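You operate a simulated robot arm through the tools that you are given. There is no shell and no other tool.

The job below is to be done with a simulated robot arm. You get a single attempt, and the scene is never put back.

## Task
Wind the leftover yarn off the white bobbin and brush the fluff away.
Fine: stand the bobbin in the tray; knob back to free, brush back. Set down upright: lime brush. What is to be rubbed or washed off counts as gone when no trace of it is left.

The check looks at the end state, three seconds after you hand in, the way a careful person would. Anything else that was tipped, shoved, dropped, spilled or broken makes it a failure.

## Robot
A 6-joint arm with a fingered hand, fixed in place. Base frame: the origin is at the foot of the arm, x ahead of it, y to its left, z up; the work surface is at about z = 0.8. Lengths are in m, angles in rad, forces in N, time in s.
With the tool pointing down near the work surface it reaches from about 0.14 to 0.82 m from the base axis. Its first joint turns from -2.897 to 2.897 rad. Payload 5 kg.
The TCP is the grasp point between the finger pads, 0.036 m short of the fingertips. In the tool frame z runs along the fingers and y along their closing line. The gripper opens to 0.12 m. The gripper's body begins 0.042 m behind the TCP. The gripper is a hand of 4 fingers: y runs from the thumb to the fingers, the wrist lies at [-0.019, -0.123, -0.211] in the tool frame, and closing takes about 1.5 s.
Orientation is that of the tool frame in the base frame, as a unit quaternion [x, y, z, w]. With the fingers straight down and the wrist toward the robot, the tool's x, y and z point along [0, 1, 0], [1, 0, 0] and [0, 0, -1] of the base frame.

## Interface
- The arm moves only by the tool drive_tool. Its argument "rows" is a list of rows, each an object of numbers (a shift or turn left out is 0, a gripper value left out holds the last): "tx", "ty", "tz": the shift along the tool's x, y, z in units of 500 mm (1.0 is 500 mm); "ax", "ay", "az": the turn, a rotation vector about the tool's x, y, z in units of 180 degrees (1.0 is 180 degrees). In form: [{"tx": .., "ty": .., "tz": .., "ax": .., "ay": .., "az": ..}, ...]. A call has 1 to 20 rows; each row is the pose to reach, as a shift and turn from the pose commanded when the call began, along the tool's axes at that moment. "gripper" is the opening, from 0 (shut) to 1 (fully open), set as the call begins (left out, the last holds). A call with a number of a shift or a turn outside -1 to 1 is refused whole. A row lasts 0.2 s, in which the tool goes at most 0.05 m and 0.15 rad; a call with a longer step from one row to the next is refused whole, and so is a gripper value outside its range. A pose out of reach is approached as far as the arm can. The call stops where the force on the tool passes 40 N (or 10 N more than at its start, if that is more) or the arm is blocked; 0.2 s more then pass. The fingers move at their own pace (about 0.045 m/s each) and stop on an object; they squeeze with about 27 N. The grip force told is the motor's: it shows also when the fingers shut on nothing. Time passes only in rows, and 0.2 s behind the last, so rows that repeat a pose let the fingers close. The reply holds the time, the measured pose of the TCP, the force on the tool along the base axes, the opening and the grip force, in the units named above and with some noise, with the torque about the TCP (base axes, N m) and any sound that the robot's microphone picked up.
- Cameras (640 x 400 px; columns grow to the right, rows downward): "scene" is fixed at [0.4, -0.498, 1.4089]; the picture's right is [0.74, -0.67, 0.00], its down [-0.49, -0.53, -0.69] and it looks along [0.47, 0.51, -0.72] (base axes); focal length 223 px, centre (320, 200). "wrist" rides on the gripper at [0.073, -0.101, -0.142] in the tool frame; the picture's right is [-0.79, 0.29, -0.54], its down [-0.56, -0.70, 0.44] and it looks along [-0.25, 0.65, 0.71] (tool axes); focal length 280 px, centre (320, 200).
- capture(camera): a new picture of that camera. The clock stands still meanwhile.
- move_column(by): slides the trunk up (or, below 0, down) by that many m; the arm rides with it, the base frame stays. It gives what a move gives, with no picture.
- move_fingers(index, middle, ring, thumb_bend, thumb_turn): sets how far each is bent, from 0 (flat) to 100 (curled in); at 30 the hand is open as for a grip, at 70 the pads meet at the TCP. One left out holds its place. A second passes; each finger stops where it meets its share of the squeeze, and holds until it gets a number again. A gripper value or a shape takes the hand back. It gives what a move gives, with no picture; readings hold the bend of each and the force on the fingers (four entries, about 0 where the hand has none), thumb and palm. thumb_turn goes from beside the hand (0) to across from the fingers (100), as for a grip.
- hand_shape(shape): the hand has 4 fingers and takes this shape, open, in about a second: jaw (thumb against the fingers, like two jaws); tri (thumb and two fingers); tip (a fingertip pinch); poke (one finger out to press); point (the index stretched); flat (the hand flat); cup (the hand cupped); fist (a fist). The gripper value then closes the fingers along that shape, each until it touches; the sizes above hold for jaw. It gives what a move gives, with no picture.
- locate(camera, pixels): for up to 12 pixels [column, row] of the newest picture of that camera ("zoom" is the newest enlarged one), the place [x, y, z] in the base frame of the surface seen there, good to about 0.002 m. The clock stands still meanwhile.
- close_up(camera, box): a new picture of the part [left, top, right, bottom] of that camera's present view, enlarged. The clock stands still meanwhile.
- close_job(): hands the job in; it is judged then, once.

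Leave the gripper open and the arm clear of the work at the hand-in unless told otherwise.

The tools are called as name(argument=value, ...) on one line, values as JSON. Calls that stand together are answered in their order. drive_tool: Moves the arm, as the interface text tells. Its arguments: {"type":"object","properties":{"rows":{"type":"array","items":{"type":"object","properties":{"tx":{"type":"number"},"ty":{"type":"number"},"tz":{"type":"number"},"ax":{"type":"number"},"ay":{"type":"number"},"az":{"type":"number"}}}},"gripper":{"type":"number"}},"required":["rows"]} The other tools are called the same way: move_column (by) slides the trunk up or down; hand_shape (shape) gives the hand a shape; move_fingers (index, middle, ring, thumb_bend, thumb_turn) moves the fingers one by one; capture (camera) takes a picture; locate (camera, pixels) gives the place of the surface under pixels of a picture; close_up (camera, box) takes an enlarged picture of a part of a camera's view; close_job () hands the job in.

At the start:

```text
clock: 0.0
position: [0.7031, -0.1234, 1.19]
ee_rot: [0.707, 0.707, 0.001, -0.001]
contact_force: [-0.2, 0.5, 0.1]
torque: [0.03, 0.01, 0.02]
opening: 0.1198
grip_force: 0.1
shape: jaw
bend: [30.0, 30.0, 30.0, 30.0, 98.0]
finger forces: [0.1, 0.0, 0.0, 0.0, 0.0, 0.1]
trunk travel left (down, up): [-0.75, 0.09]
```

scene: 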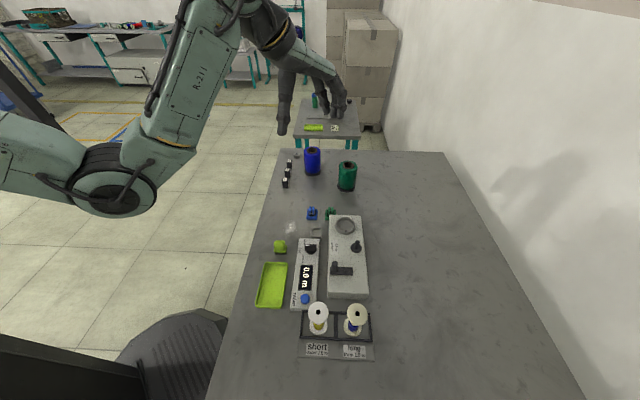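
wrist: 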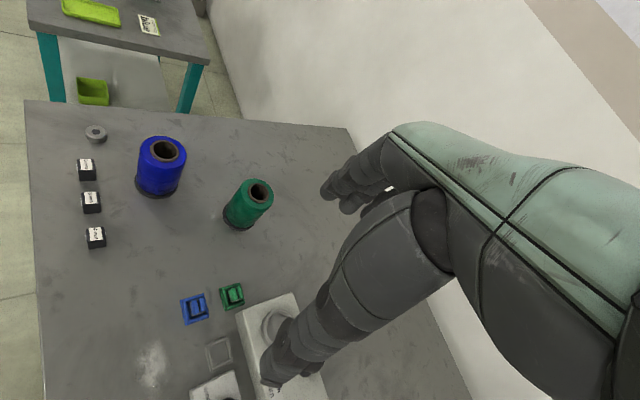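

I see a bench with a winding device, a meter box, two bobbins on a short/long sorting mat, a lime tray, a small lime object and some fluff near (290,228). I'll enlarge parts of the scene view first.

close_up(camera="scene", box=[240, 200, 400, 300])

close_up(camera="scene", box=[260, 270, 400, 370])

close_up(camera="scene", box=[260, 140, 400, 240])

close_up(camera="scene", box=[270, 80, 390, 150])

```text
4.00 times, centred on (320, 250) of scene
```

zoom: 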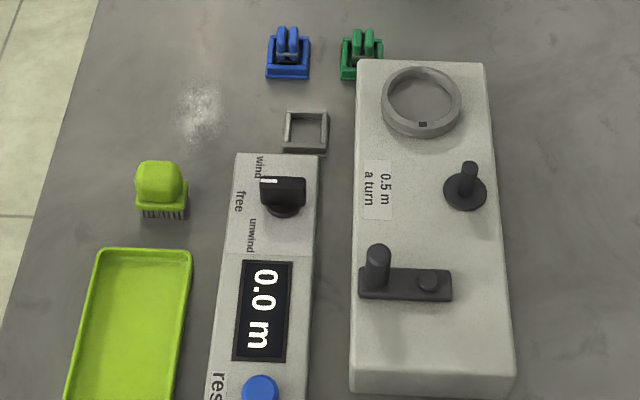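

```text
4.00 times, centred on (330, 320) of scene
```

zoom: 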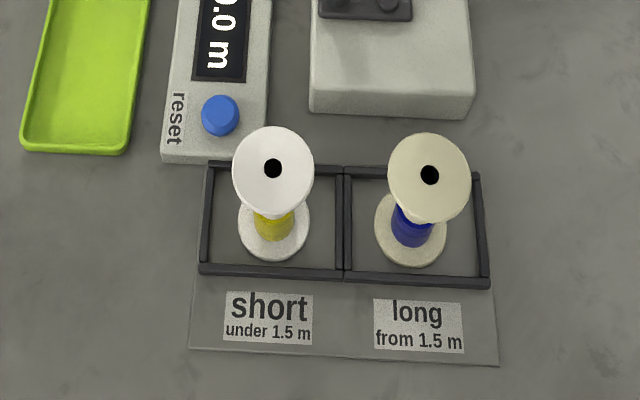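

```text
4.00 times, centred on (330, 190) of scene
```

zoom: 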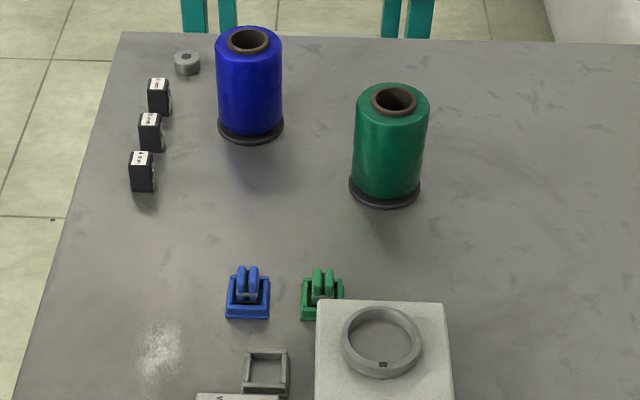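

```text
5.33 times, centred on (330, 115) of scene
```

zoom: 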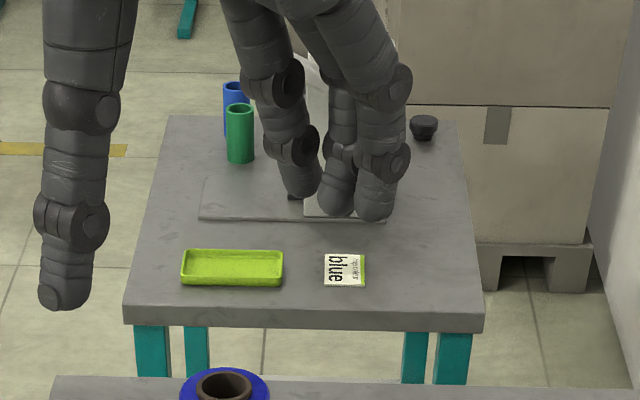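

The white bobbin holds a bit of yellow yarn in the "short" bay. Next I'll get positions of the main parts in the scene picture (winder, crank, spindle, knob, meter, brush, fluff, tray, bobbin).

capture(camera="scene")

close_up(camera="scene", box=[240, 200, 400, 300])

locate(camera="zoom", pixels=[[468, 166], [480, 192], [377, 250], [428, 275], [448, 292], [420, 95], [284, 180], [265, 200], [155, 170], [160, 212], [200, 110], [305, 118]])

locate(camera="zoom", pixels=[[105, 255], [185, 255], [140, 330], [360, 62], [485, 62], [510, 372], [352, 368], [240, 158], [316, 158], [260, 380], [182, 92], [215, 140]])

```text
taken
```

scene: 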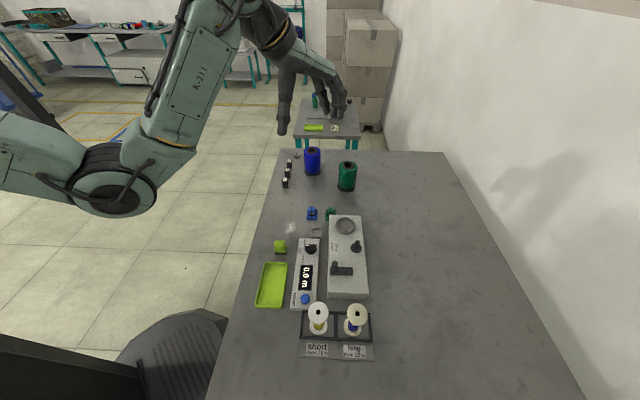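

```text
4.00 times, centred on (320, 250) of scene
```

zoom: 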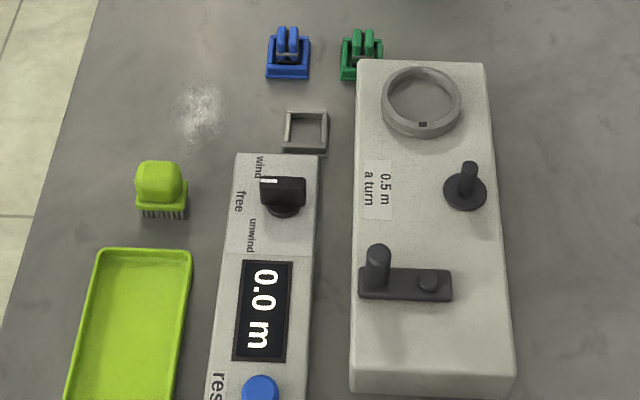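

```text
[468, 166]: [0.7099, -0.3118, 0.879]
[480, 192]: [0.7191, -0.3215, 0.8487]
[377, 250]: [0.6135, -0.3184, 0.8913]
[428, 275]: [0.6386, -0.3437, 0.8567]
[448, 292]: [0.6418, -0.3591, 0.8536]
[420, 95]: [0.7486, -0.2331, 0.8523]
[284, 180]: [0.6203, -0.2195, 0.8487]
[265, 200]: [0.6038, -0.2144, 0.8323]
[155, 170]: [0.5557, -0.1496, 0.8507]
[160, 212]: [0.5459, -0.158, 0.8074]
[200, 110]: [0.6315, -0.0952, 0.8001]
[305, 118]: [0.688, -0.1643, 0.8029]
```

```text
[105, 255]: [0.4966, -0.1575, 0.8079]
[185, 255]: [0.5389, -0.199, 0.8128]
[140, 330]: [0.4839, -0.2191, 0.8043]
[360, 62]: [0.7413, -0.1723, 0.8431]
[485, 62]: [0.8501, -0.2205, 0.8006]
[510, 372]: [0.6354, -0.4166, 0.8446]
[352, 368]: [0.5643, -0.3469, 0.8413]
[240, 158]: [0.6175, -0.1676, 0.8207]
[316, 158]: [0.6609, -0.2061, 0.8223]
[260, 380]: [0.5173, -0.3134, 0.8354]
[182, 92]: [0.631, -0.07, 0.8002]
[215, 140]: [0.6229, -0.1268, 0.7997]
```

The bench layout is turned about 45° from the base axes. Now I'll measure the bobbins, tray and meter end in a second enlarged view.

close_up(camera="scene", box=[280, 290, 380, 352])

locate(camera="zoom", pixels=[[180, 125], [300, 125], [240, 75], [242, 180], [190, 270], [296, 270], [246, 305], [245, 240], [430, 80], [490, 140], [130, 250], [345, 250]])

close_up(camera="scene", box=[240, 250, 340, 312])

locate(camera="zoom", pixels=[[140, 80], [300, 85], [100, 355], [245, 370], [200, 220], [160, 320], [240, 120], [408, 310], [410, 140], [330, 375], [430, 390], [180, 365]])

```text
6.40 times, centred on (330, 321) of scene
```

zoom: 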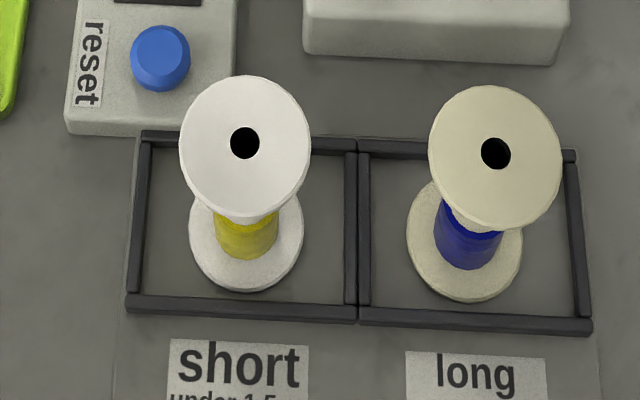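

```text
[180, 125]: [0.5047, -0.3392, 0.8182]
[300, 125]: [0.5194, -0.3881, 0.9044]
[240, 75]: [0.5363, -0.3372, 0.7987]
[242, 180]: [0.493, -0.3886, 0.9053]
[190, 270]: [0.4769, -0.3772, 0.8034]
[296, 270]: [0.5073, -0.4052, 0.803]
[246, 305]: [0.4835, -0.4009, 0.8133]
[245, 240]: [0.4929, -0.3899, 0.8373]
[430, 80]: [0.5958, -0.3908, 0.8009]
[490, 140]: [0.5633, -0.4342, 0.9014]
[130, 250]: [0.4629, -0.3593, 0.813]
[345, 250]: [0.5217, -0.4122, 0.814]
```

```text
6.40 times, centred on (290, 281) of scene
```

zoom: 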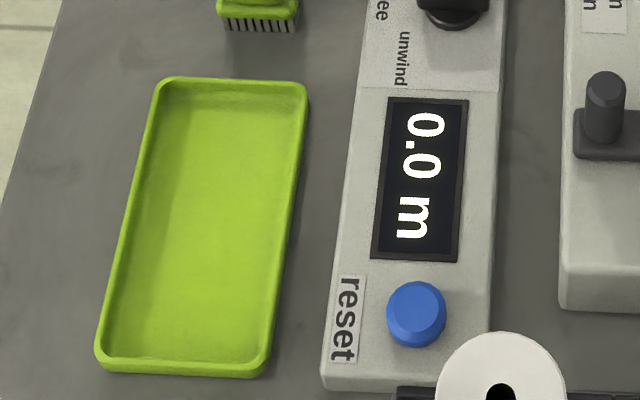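

```text
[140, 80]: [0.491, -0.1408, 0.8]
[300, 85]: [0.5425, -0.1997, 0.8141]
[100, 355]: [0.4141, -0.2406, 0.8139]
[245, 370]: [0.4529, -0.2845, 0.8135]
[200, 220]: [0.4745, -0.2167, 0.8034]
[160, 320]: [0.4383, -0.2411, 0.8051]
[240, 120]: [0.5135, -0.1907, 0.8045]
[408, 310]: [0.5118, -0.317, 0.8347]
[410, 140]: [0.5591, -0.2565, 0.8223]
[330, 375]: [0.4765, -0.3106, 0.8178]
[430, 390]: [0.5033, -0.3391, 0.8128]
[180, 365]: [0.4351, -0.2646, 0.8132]
```

The white bobbin stands about 0.105 m tall at roughly (0.503, -0.380). The knob seems to point at "free". I'll pull the hand back toward the robot, staying high, so the wrist camera looks over the winder area.

drive_tool(rows=[{"ty": -0.088, "tz": 0.02, "tx": -0.007}, {"ty": -0.176, "tz": 0.04, "tx": -0.014}, {"ty": -0.264, "tz": 0.06, "tx": -0.02}, {"ty": -0.352, "tz": 0.08, "tx": -0.027}, {"ty": -0.44, "tz": 0.1, "tx": -0.034}, {"ty": -0.528, "tz": 0.12, "tx": -0.04}, {"ty": -0.616, "tz": 0.14, "tx": -0.047}, {"ty": -0.704, "tz": 0.16, "tx": -0.054}])

capture(camera="wrist")

capture(camera="scene")

```text
clock: 1.8
position: [0.3647, -0.1659, 1.0973]
ee_rot: [0.707, 0.708, 0.001, 0.0]
contact_force: [-0.6, 0.2, 0.4]
torque: [-0.02, 0.01, -0.01]
opening: 0.1197
grip_force: 0.0
shape: jaw
bend: [30.0, 30.0, 30.0, 30.0, 98.0]
finger forces: [0.0, 0.0, 0.0, 0.1, 0.0, 0.2]
out of reach, approached as far as the arm can: row 7, 8
trunk travel left (down, up): [-0.75, 0.09]
```

```text
taken
```

wrist: 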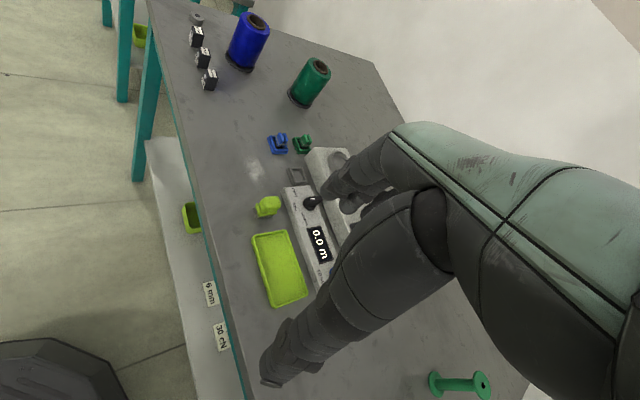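

```text
taken
```

scene: 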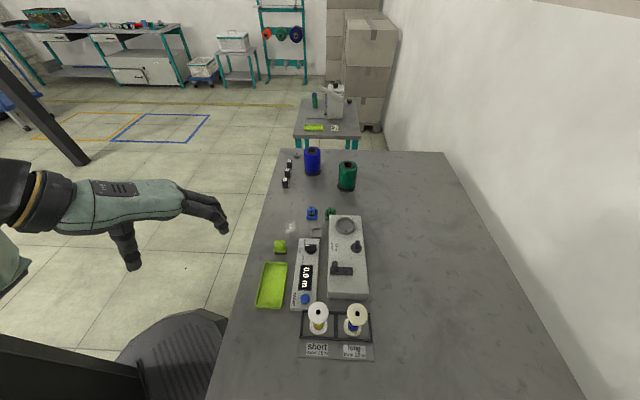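

The wrist view shows tags near (210,293) and (222,335) and a green spool lying at (460,385). I'll enlarge those and the clip/knob region.

close_up(camera="wrist", box=[180, 270, 260, 360])

close_up(camera="wrist", box=[230, 120, 360, 220])

close_up(camera="wrist", box=[170, 0, 270, 90])

close_up(camera="scene", box=[285, 80, 375, 150])

```text
4.44 times, centred on (220, 315) of wrist
```

zoom: 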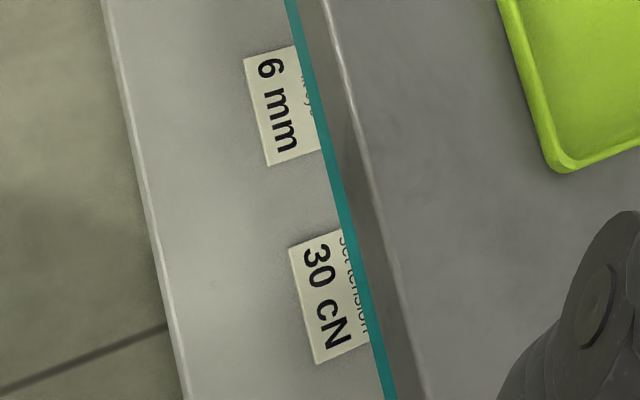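

```text
4.00 times, centred on (295, 170) of wrist
```

zoom: 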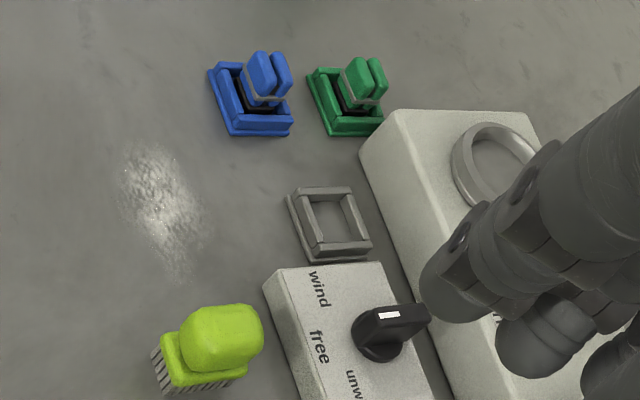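

```text
4.44 times, centred on (220, 45) of wrist
```

zoom: 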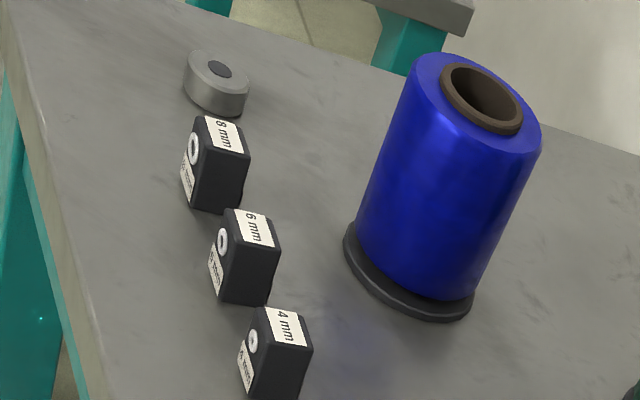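

```text
5.71 times, centred on (330, 115) of scene
```

zoom: 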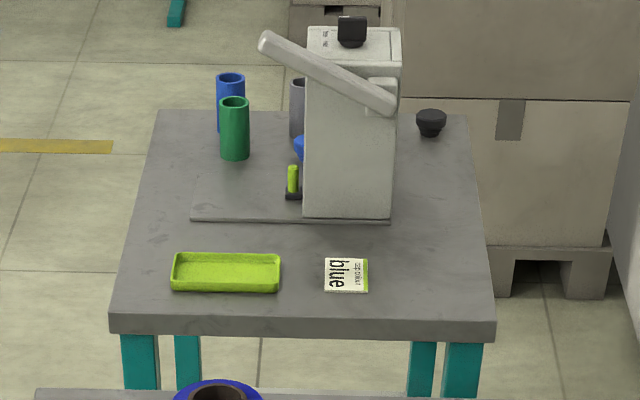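

The knob points to "free" and the fluff patch has a tail streak near (180,260) of the zoom. Next I'll go above the white bobbin with the closing line along the bench's cross direction (yaw -45°), staying high.

drive_tool(rows=[{"tx": -0.0575, "ty": 0.038, "tz": 0.0125, "az": 0.03125}, {"tx": -0.115, "ty": 0.076, "tz": 0.025, "az": 0.0625}, {"tx": -0.1725, "ty": 0.114, "tz": 0.0375, "az": 0.09375}, {"tx": -0.23, "ty": 0.152, "tz": 0.05, "az": 0.125}, {"tx": -0.2875, "ty": 0.19, "tz": 0.0625, "az": 0.15625}, {"tx": -0.345, "ty": 0.228, "tz": 0.075, "az": 0.1875}, {"tx": -0.4025, "ty": 0.266, "tz": 0.0875, "az": 0.21875}, {"tx": -0.46, "ty": 0.304, "tz": 0.1, "az": 0.25}], gripper=0.58)

capture(camera="wrist")

capture(camera="scene")

```text
clock: 3.6
position: [0.5166, -0.3972, 1.0474]
ee_rot: [0.924, 0.383, 0.0, -0.001]
contact_force: [0.1, 0.7, 0.2]
torque: [0.04, 0.0, 0.02]
opening: 0.0702
grip_force: 0.1
shape: jaw
bend: [74.0, 42.0, 39.0, 66.0, 100.0]
finger forces: [0.0, 0.0, 0.0, 0.0, 0.0, 0.0]
trunk travel left (down, up): [-0.75, 0.09]
```

```text
taken
```

wrist: 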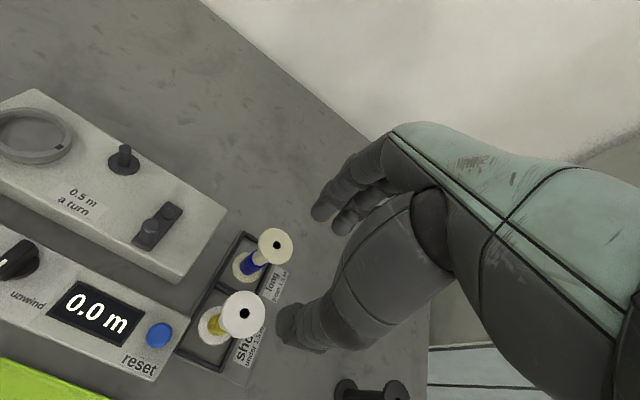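

```text
taken
```

scene: 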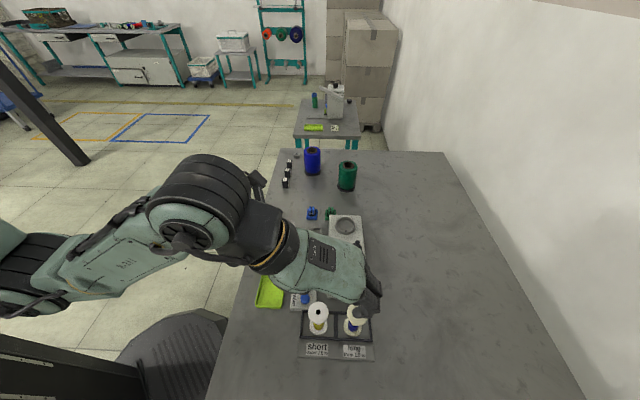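

The hand came to (0.517, -0.397, 1.047). I'll look closely at the finger shapes from both cameras.

close_up(camera="scene", box=[240, 220, 400, 340])

close_up(camera="wrist", box=[180, 150, 420, 350])

locate(camera="wrist", pixels=[[325, 210], [345, 225], [290, 318], [295, 345], [240, 292], [225, 318], [262, 310], [122, 150], [173, 206], [146, 240], [240, 332], [370, 165]])

```text
3.33 times, centred on (320, 280) of scene
```

zoom: 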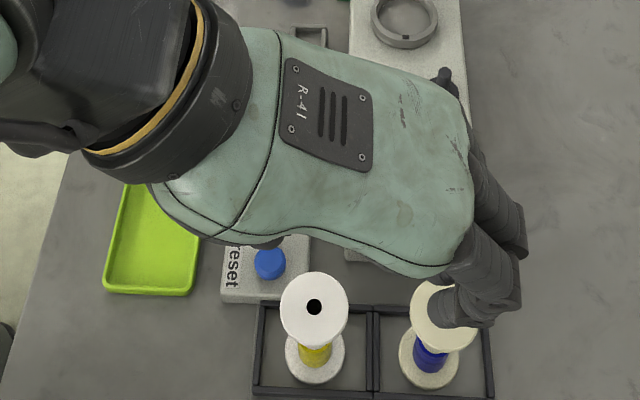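

```text
2.00 times, centred on (300, 250) of wrist
```

zoom: 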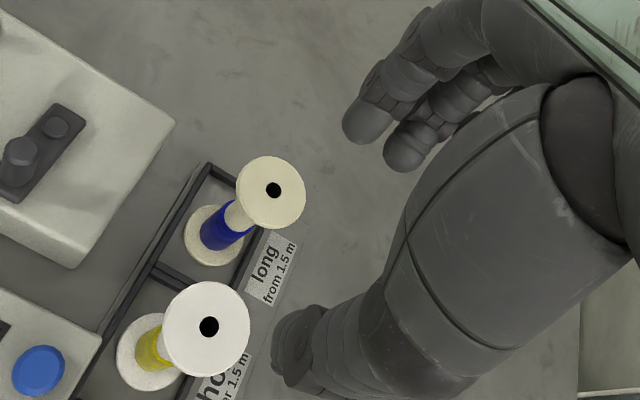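

```text
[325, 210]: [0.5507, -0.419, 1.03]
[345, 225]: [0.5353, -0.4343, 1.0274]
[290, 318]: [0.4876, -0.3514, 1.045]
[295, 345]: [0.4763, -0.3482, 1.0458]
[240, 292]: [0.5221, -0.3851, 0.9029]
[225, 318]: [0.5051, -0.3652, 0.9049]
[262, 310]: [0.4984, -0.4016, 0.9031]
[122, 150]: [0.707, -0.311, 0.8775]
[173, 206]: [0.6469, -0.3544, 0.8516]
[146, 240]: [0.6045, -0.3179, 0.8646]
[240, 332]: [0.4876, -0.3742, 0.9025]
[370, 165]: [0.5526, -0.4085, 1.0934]
```

The bends read index 74 but middle 42, ring 39 - uneven. I'll hold still for a moment to see if it settles, then look again.

drive_tool(rows=[{}, {}, {}, {}], gripper=0.58)

close_up(camera="scene", box=[310, 240, 390, 300])

close_up(camera="scene", box=[330, 260, 390, 340])

```text
clock: 4.6
position: [0.5154, -0.3976, 1.047]
ee_rot: [0.924, 0.383, 0.001, 0.0]
contact_force: [-0.7, -0.8, 0.4]
torque: [0.0, -0.02, 0.01]
opening: 0.0699
grip_force: 0.2
shape: jaw
bend: [74.0, 42.0, 39.0, 66.0, 100.0]
finger forces: [0.0, 0.0, 0.1, 0.0, 0.0, 0.0]
trunk travel left (down, up): [-0.75, 0.09]
```

```text
6.67 times, centred on (350, 270) of scene
```

zoom: 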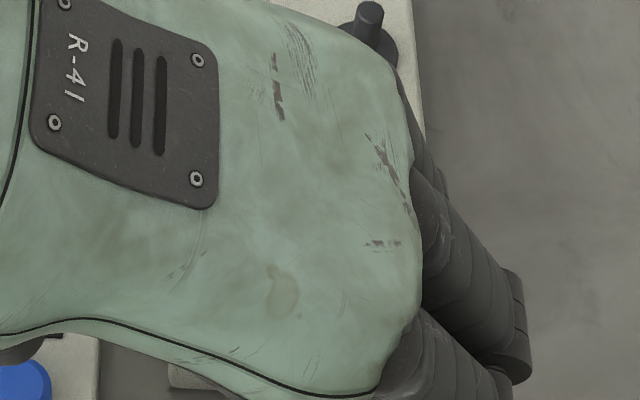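

```text
5.00 times, centred on (360, 300) of scene
```

zoom: 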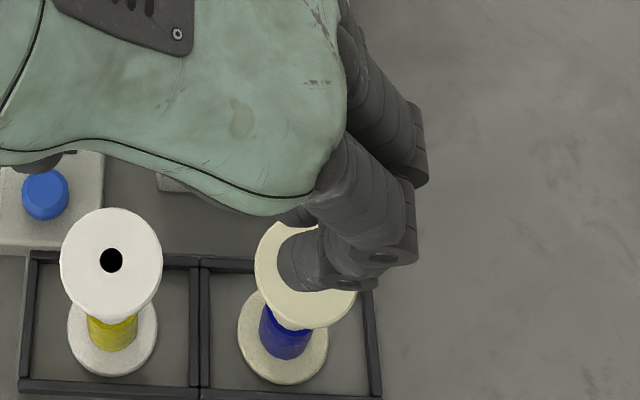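

The index (at the -u side of the hand) curls strongly in the jaw shape. I'll try the "tri" shape at this safe height to compare.

hand_shape(shape="tri")

close_up(camera="wrist", box=[180, 150, 420, 350])

close_up(camera="scene", box=[290, 240, 400, 340])

```text
clock: 5.5
position: [0.5155, -0.3969, 1.048]
ee_rot: [0.924, 0.383, 0.0, 0.0]
contact_force: [0.5, -0.9, 0.2]
torque: [-0.01, 0.0, 0.01]
opening: 0.1199
grip_force: 0.0
shape: tri
bend: [30.0, 30.0, 99.0, 30.0, 98.0]
finger forces: [0.0, 0.1, 0.0, 0.1, 0.0, 0.0]
trunk travel left (down, up): [-0.75, 0.09]
```

```text
2.00 times, centred on (300, 250) of wrist
```

zoom: 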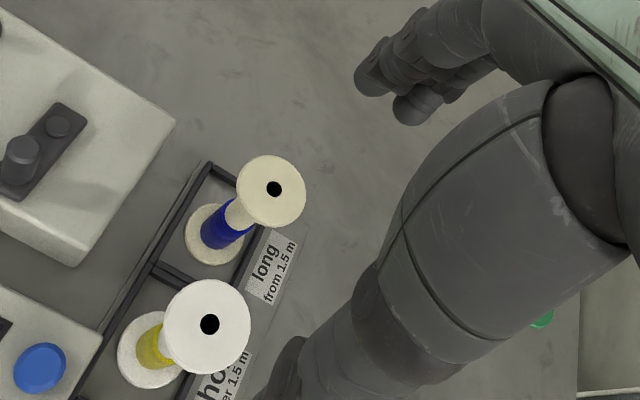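

```text
4.00 times, centred on (345, 290) of scene
```

zoom: 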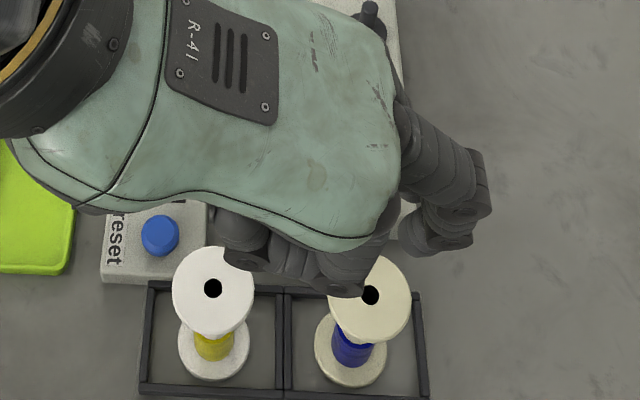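

In "tri" the third finger curled in at the hand's -u side. To know which finger is which, I'll open all with move_fingers and then curl only the index, looking from the scene camera.

move_fingers(index=80, middle=30, ring=30, thumb_bend=30)

close_up(camera="wrist", box=[180, 100, 420, 350])

close_up(camera="scene", box=[290, 240, 400, 340])

```text
clock: 6.5
position: [0.5159, -0.397, 1.0479]
ee_rot: [0.924, 0.382, 0.0, 0.0]
contact_force: [-0.2, 0.4, -0.1]
torque: [-0.03, 0.0, -0.01]
opening: 0.0446
grip_force: 0.0
shape: fingers
bend: [80.0, 30.0, 30.0, 30.0, 98.0]
finger forces: [0.0, 0.0, 0.1, 0.0, 0.0, 0.0]
trunk travel left (down, up): [-0.75, 0.09]
```

```text
1.60 times, centred on (300, 225) of wrist
```

zoom: 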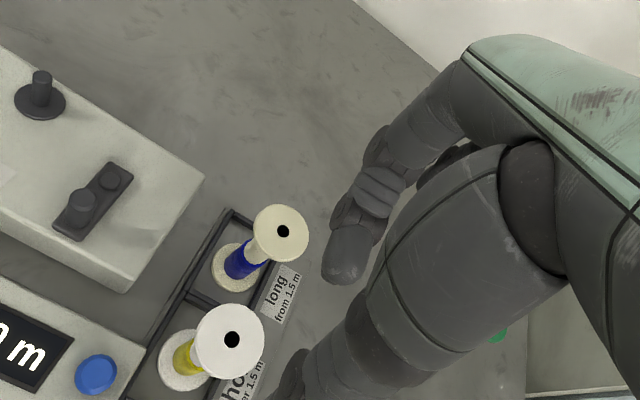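

```text
4.00 times, centred on (345, 290) of scene
```

zoom: 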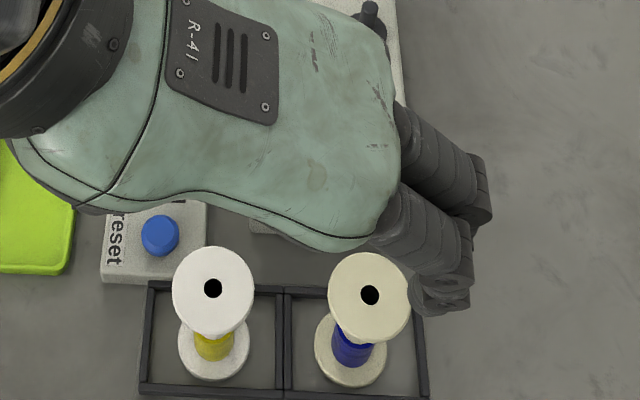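

So the index is the finger nearest the wrist camera (+u side), the ring is the far one. I'll set "tri" and part-close it to check where thumb, index and middle pads stand around the TCP.

hand_shape(shape="tri")

drive_tool(rows=[{}, {}, {}, {}, {}, {}, {}], gripper=0.5)

close_up(camera="wrist", box=[180, 150, 420, 350])

locate(camera="zoom", pixels=[[360, 145], [365, 125], [405, 170], [410, 150], [390, 140], [280, 340], [290, 360], [310, 330], [300, 310], [340, 130], [420, 120], [385, 120]])

close_up(camera="scene", box=[290, 240, 400, 340])

```text
clock: 7.4
position: [0.5166, -0.3965, 1.0474]
ee_rot: [0.924, 0.383, 0.0, 0.0]
contact_force: [-0.1, -0.7, -0.3]
torque: [-0.03, 0.01, -0.03]
opening: 0.1197
grip_force: 0.1
shape: tri
bend: [30.0, 30.0, 99.0, 30.0, 98.0]
finger forces: [0.0, 0.0, 0.1, 0.0, 0.0, 0.0]
trunk travel left (down, up): [-0.75, 0.09]
```

```text
clock: 9.0
position: [0.5153, -0.3966, 1.0482]
ee_rot: [0.924, 0.383, -0.001, 0.0]
contact_force: [0.6, -0.7, 0.1]
torque: [0.02, -0.02, -0.01]
opening: 0.0606
grip_force: 0.1
shape: tri
bend: [74.0, 45.0, 99.0, 69.0, 100.0]
finger forces: [0.1, 0.1, 0.0, 0.1, 0.0, 0.0]
trunk travel left (down, up): [-0.75, 0.09]
```

```text
2.00 times, centred on (300, 250) of wrist
```

zoom: 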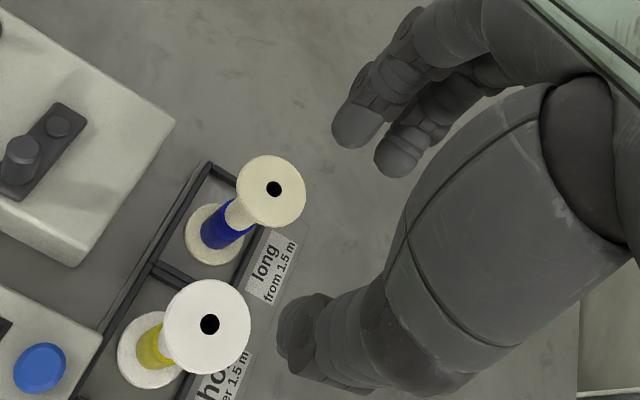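

```text
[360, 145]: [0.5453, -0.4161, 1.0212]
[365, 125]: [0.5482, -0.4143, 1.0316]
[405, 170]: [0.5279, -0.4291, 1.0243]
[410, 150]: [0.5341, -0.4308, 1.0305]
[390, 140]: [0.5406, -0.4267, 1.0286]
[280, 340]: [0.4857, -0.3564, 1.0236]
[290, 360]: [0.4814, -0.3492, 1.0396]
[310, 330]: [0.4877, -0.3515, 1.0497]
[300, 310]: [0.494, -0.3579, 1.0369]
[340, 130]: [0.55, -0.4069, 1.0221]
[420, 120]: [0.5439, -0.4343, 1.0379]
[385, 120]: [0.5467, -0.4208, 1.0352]
```

```text
4.00 times, centred on (345, 290) of scene
```

zoom: 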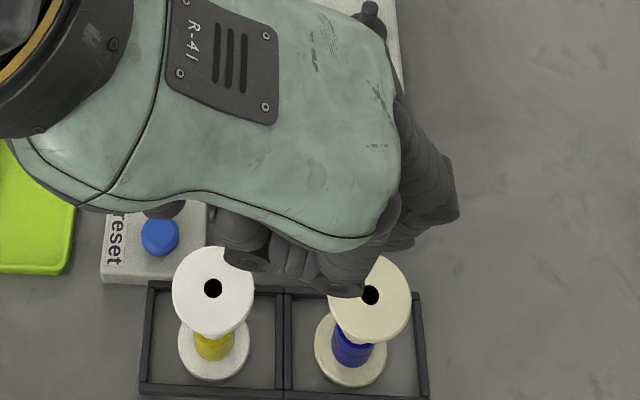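

Thumb, index and middle stand well around the TCP in "tri". I need to know how low the folded ring hangs: pixel (245,262) and (330,288) of the last enlarged scene view.

locate(camera="zoom", pixels=[[245, 262], [235, 250], [300, 265], [330, 288], [345, 293], [370, 240], [165, 212], [430, 215], [395, 245], [213, 288], [370, 295]])

```text
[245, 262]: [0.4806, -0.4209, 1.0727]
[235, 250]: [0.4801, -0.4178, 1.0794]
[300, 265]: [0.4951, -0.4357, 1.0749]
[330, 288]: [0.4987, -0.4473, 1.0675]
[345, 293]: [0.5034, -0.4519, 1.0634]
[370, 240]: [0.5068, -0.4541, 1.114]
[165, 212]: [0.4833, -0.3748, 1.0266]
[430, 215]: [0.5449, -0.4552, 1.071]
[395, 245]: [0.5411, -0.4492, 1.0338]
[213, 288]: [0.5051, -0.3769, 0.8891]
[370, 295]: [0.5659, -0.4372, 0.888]
```

The folded ring stays about 15 mm above the TCP, so "tri" is safe. I'll centre over the white bobbin (0.503, -0.381) and come down to z≈0.95 first for a check.

drive_tool(rows=[{"tx": 0.0044, "ty": -0.0409}, {"tx": 0.0044, "ty": -0.0409, "tz": 0.06}, {"tx": 0.0044, "ty": -0.0409, "tz": 0.12}, {"tx": 0.0044, "ty": -0.0409, "tz": 0.18}, {"tx": 0.0044, "ty": -0.0409, "tz": 0.196}])

close_up(camera="wrist", box=[180, 150, 420, 350])

close_up(camera="scene", box=[270, 250, 390, 350])

```text
clock: 10.2
position: [0.5036, -0.3803, 0.9462]
ee_rot: [0.924, 0.382, 0.0, 0.001]
contact_force: [-0.4, -0.9, 0.7]
torque: [0.0, 0.01, 0.01]
opening: 0.0602
grip_force: 0.1
shape: tri
bend: [74.0, 45.0, 99.0, 69.0, 100.0]
finger forces: [0.0, 0.0, 0.1, 0.0, 0.0, 0.0]
trunk travel left (down, up): [-0.75, 0.09]
```

```text
2.00 times, centred on (300, 250) of wrist
```

zoom: 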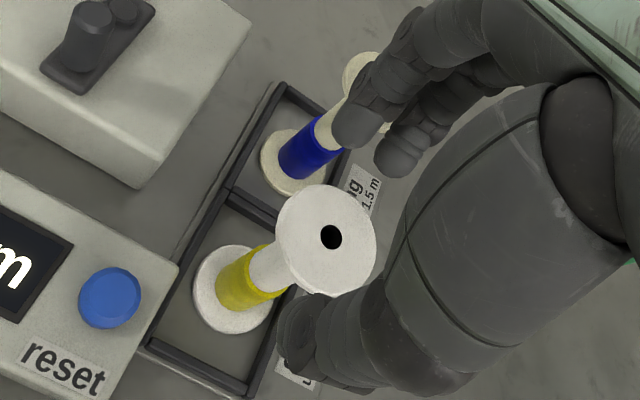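

```text
4.00 times, centred on (330, 300) of scene
```

zoom: 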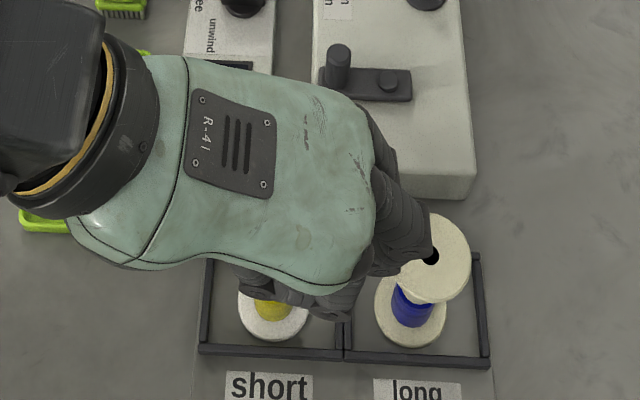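

The flange sits between thumb and index/middle. One more reading of the flange rim from this nearer view before the final descent.

locate(camera="wrist", pixels=[[300, 218], [320, 195], [345, 218], [322, 242], [310, 203], [340, 205], [308, 232], [336, 236]])

close_up(camera="wrist", box=[270, 170, 370, 260])

locate(camera="zoom", pixels=[[120, 205], [340, 210], [230, 100], [235, 335], [150, 130], [310, 130], [165, 295], [310, 300]])

```text
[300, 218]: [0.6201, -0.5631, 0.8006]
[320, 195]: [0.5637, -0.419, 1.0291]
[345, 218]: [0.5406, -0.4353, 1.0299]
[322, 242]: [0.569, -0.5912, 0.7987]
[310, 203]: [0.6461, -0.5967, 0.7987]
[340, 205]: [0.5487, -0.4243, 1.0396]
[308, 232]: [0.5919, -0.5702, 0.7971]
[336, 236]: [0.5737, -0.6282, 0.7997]
```

```text
4.44 times, centred on (320, 215) of wrist
```

zoom: 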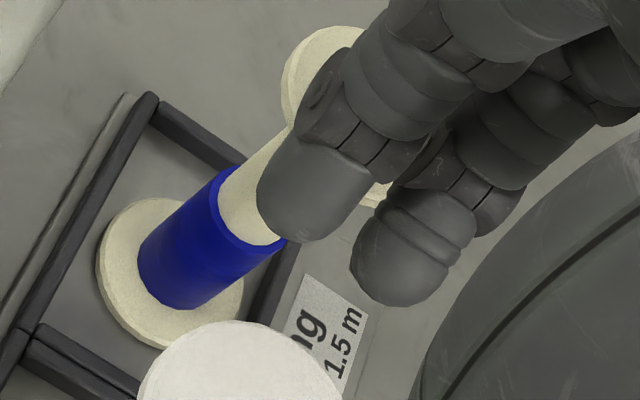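

```text
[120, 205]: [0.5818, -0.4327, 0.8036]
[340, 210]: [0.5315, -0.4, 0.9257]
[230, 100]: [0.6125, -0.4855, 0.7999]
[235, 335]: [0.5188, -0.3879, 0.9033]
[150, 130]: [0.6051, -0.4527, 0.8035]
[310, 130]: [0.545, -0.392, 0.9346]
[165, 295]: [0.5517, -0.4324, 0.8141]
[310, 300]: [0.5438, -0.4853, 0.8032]
```

The "wrist" locate used the older full picture, so I'll take a fresh close-up of the flange itself.

close_up(camera="wrist", box=[275, 215, 375, 310])

locate(camera="zoom", pixels=[[125, 130], [330, 120], [220, 40], [230, 240], [150, 70], [300, 60], [150, 200], [310, 195]])

```text
4.21 times, centred on (325, 262) of wrist
```

zoom: 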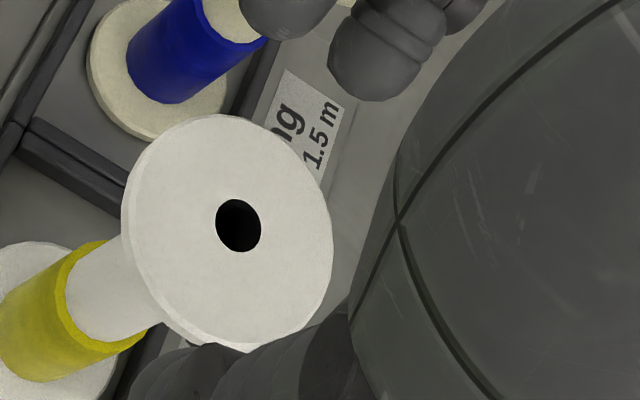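

```text
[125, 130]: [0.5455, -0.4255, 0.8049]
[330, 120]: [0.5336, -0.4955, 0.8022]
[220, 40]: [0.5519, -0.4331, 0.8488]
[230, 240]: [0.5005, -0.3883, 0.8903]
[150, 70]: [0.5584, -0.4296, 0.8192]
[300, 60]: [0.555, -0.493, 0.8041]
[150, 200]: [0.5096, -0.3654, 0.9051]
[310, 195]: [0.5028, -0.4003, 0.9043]
```

locate(camera="zoom", pixels=[[213, 226], [264, 226], [238, 196], [238, 256], [145, 220], [328, 250], [230, 118], [245, 345], [170, 140], [310, 170], [300, 320], [170, 310]])

```text
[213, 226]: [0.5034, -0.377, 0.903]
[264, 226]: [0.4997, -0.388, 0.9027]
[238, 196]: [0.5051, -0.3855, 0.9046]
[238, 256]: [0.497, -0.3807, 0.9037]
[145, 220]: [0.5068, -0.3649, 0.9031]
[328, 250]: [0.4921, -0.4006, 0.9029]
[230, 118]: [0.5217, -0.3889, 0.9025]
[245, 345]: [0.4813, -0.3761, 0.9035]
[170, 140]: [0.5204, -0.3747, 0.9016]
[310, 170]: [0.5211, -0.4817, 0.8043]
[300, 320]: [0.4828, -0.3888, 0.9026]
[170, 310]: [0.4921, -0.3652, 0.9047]
```

The bobbin axis is at about (0.501, -0.383), top at 0.9035. I'll shift 2.6 mm along -u and lower the TCP to the flange at about 0.899.

drive_tool(rows=[{"tx": -0.0052}, {"tx": -0.0052, "tz": 0.047}, {"tx": -0.0052, "tz": 0.094}, {"tx": -0.0052, "tz": 0.094}])

close_up(camera="wrist", box=[240, 150, 440, 310])

```text
clock: 11.2
position: [0.5008, -0.3818, 0.8992]
ee_rot: [0.924, 0.382, -0.001, 0.0]
contact_force: [0.7, -0.1, -0.8]
torque: [0.02, -0.01, 0.0]
opening: 0.0604
grip_force: 0.1
shape: tri
bend: [74.0, 45.0, 99.0, 69.0, 100.0]
finger forces: [0.1, 0.1, 0.1, 0.0, 0.0, 0.0]
trunk travel left (down, up): [-0.75, 0.09]
```

```text
2.50 times, centred on (340, 230) of wrist
```

zoom: 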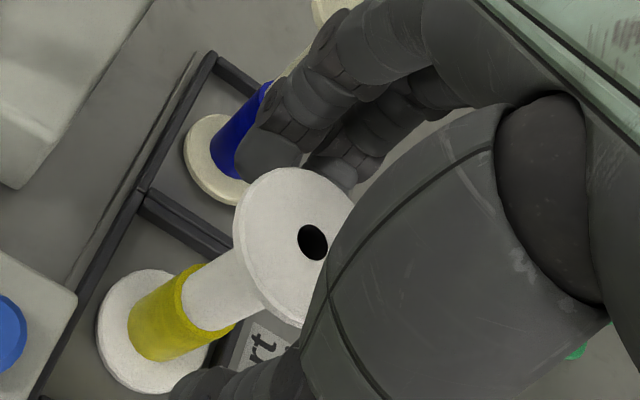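

The flange is between the pads with no contact so far. Closing the fingers on it now.

drive_tool(rows=[{}, {}, {}, {}, {}, {}, {}], gripper=0.0)

close_up(camera="wrist", box=[240, 150, 440, 310])

close_up(camera="scene", box=[270, 250, 390, 350])

```text
clock: 12.8
position: [0.5018, -0.3841, 0.9004]
ee_rot: [0.924, 0.382, 0.0, 0.0]
contact_force: [0.5, 0.1, 0.6]
torque: [-0.01, 0.0, 0.03]
opening: 0.0177
grip_force: 27.4
shape: tri
bend: [73.0, 65.0, 100.0, 76.0, 100.0]
finger forces: [11.1, 9.1, 0.0, 0.1, 22.0, 0.0]
trunk travel left (down, up): [-0.75, 0.09]
```

```text
2.50 times, centred on (340, 230) of wrist
```

zoom: 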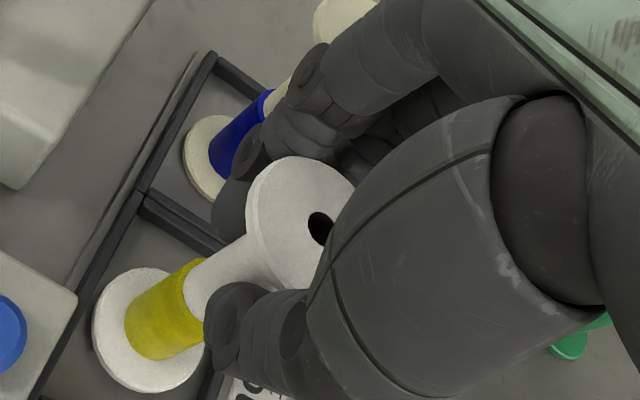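

```text
4.00 times, centred on (330, 300) of scene
```

zoom: 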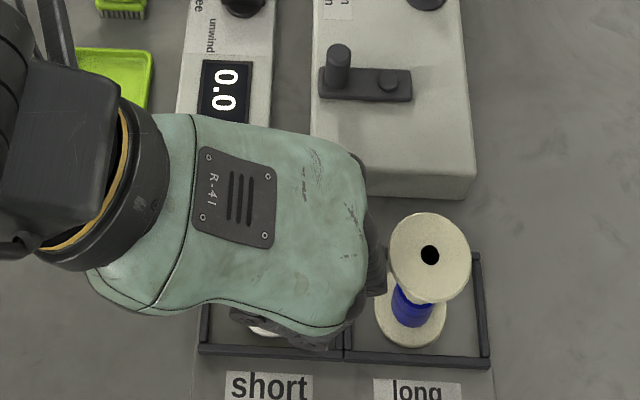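

The pads closed on the bare core just under the flange (opening 0.018, 27 N). Lifting straight up now.

drive_tool(rows=[{"tz": -0.02}, {"tz": -0.06}, {"tz": -0.12}, {"tz": -0.18}, {"tz": -0.24}, {"tz": -0.28}])

close_up(camera="wrist", box=[180, 150, 420, 330])

close_up(camera="scene", box=[270, 230, 390, 350])

```text
clock: 14.2
position: [0.5019, -0.3823, 1.0408]
ee_rot: [0.924, 0.382, 0.0, 0.0]
contact_force: [0.7, 0.1, -1.2]
torque: [-0.01, 0.0, -0.03]
opening: 0.0176
grip_force: 27.1
shape: tri
bend: [73.0, 65.0, 100.0, 76.0, 100.0]
finger forces: [11.2, 9.4, 0.0, 0.0, 21.9, 0.0]
trunk travel left (down, up): [-0.75, 0.09]
```

```text
2.22 times, centred on (300, 240) of wrist
```

zoom: 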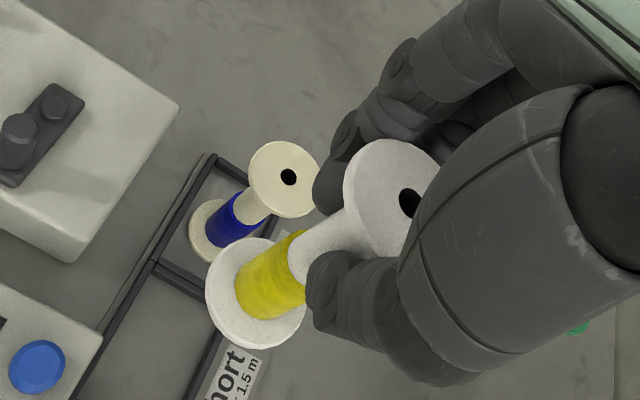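

```text
3.33 times, centred on (330, 290) of scene
```

zoom: 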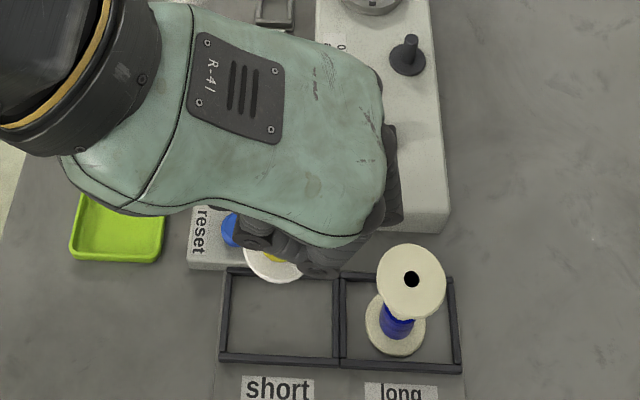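

The bobbin is lifted cleanly. I'll measure its axis relative to the TCP: hole edges at the top flange and rim of the bottom flange.

close_up(camera="wrist", box=[250, 190, 370, 310])

```text
3.33 times, centred on (310, 250) of wrist
```

zoom: 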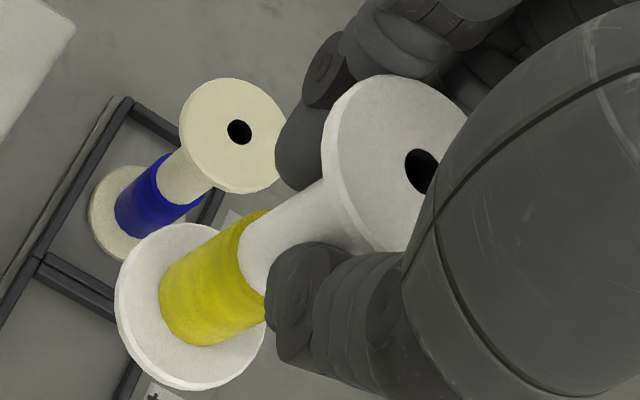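

locate(camera="zoom", pixels=[[400, 165], [420, 145], [412, 192], [330, 150], [385, 82], [455, 100], [395, 235], [125, 290], [170, 232], [145, 360], [195, 380], [255, 350]])

```text
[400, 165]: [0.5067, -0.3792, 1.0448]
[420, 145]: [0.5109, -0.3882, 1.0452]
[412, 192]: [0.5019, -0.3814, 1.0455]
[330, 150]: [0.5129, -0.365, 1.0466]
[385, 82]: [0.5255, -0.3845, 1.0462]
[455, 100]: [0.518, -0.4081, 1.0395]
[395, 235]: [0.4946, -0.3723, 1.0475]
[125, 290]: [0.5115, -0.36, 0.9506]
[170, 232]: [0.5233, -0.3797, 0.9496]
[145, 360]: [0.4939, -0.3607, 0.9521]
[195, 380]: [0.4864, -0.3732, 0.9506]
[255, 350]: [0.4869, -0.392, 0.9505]
```

The bobbin hangs nearly upright, about 2 mm from the TCP centre. Now I'll measure the winder's spindle closely in the scene view (around (357,246)).

close_up(camera="scene", box=[335, 230, 383, 260])

close_up(camera="wrist", box=[60, 100, 240, 260])

```text
13.33 times, centred on (359, 245) of scene
```

zoom: 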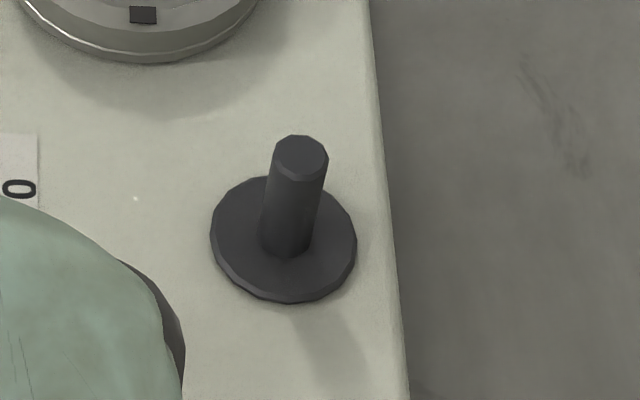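

```text
2.50 times, centred on (150, 180) of wrist
```

zoom: 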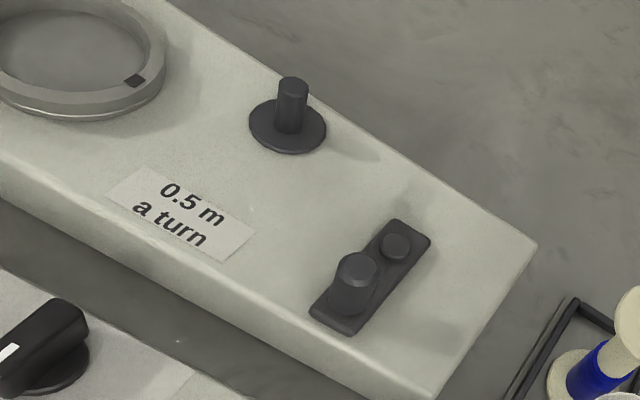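

locate(camera="zoom", pixels=[[293, 85], [282, 86], [304, 86], [293, 79], [251, 123], [324, 130], [287, 150], [256, 140], [357, 265], [343, 265], [372, 268], [395, 242]])

close_up(camera="scene", box=[335, 230, 383, 260])

locate(camera="zoom", pixels=[[302, 155], [280, 160], [325, 160], [302, 140], [213, 235], [353, 240], [285, 297], [230, 275], [335, 280], [240, 190], [345, 205], [302, 170]])

```text
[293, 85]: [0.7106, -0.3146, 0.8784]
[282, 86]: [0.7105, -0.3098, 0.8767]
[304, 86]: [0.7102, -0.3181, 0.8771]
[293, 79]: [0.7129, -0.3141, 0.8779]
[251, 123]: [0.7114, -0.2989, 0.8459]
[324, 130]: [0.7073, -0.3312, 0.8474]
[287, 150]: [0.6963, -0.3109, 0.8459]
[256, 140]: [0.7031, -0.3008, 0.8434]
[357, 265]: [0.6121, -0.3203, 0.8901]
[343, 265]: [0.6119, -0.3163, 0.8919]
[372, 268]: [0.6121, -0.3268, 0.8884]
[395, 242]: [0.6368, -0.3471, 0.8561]
```

```text
13.33 times, centred on (359, 245) of scene
```

zoom: 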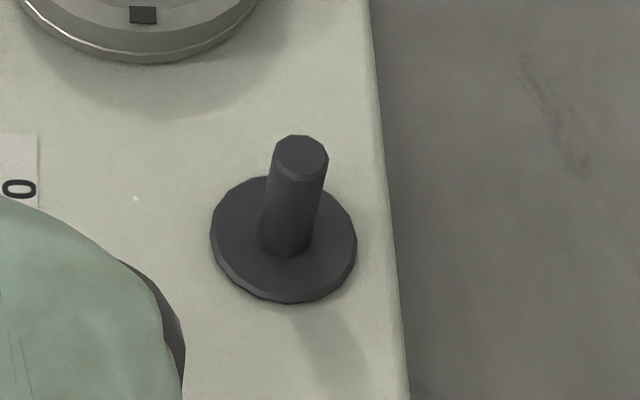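

```text
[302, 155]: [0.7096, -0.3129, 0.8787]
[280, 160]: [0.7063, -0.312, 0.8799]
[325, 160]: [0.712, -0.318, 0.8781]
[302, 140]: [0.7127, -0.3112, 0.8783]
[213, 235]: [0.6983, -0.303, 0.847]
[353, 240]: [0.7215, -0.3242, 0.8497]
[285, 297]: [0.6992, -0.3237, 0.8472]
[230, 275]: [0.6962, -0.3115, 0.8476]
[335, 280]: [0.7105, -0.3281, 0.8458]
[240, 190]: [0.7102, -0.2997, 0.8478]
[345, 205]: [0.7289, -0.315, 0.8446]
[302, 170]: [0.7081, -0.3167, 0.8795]
```

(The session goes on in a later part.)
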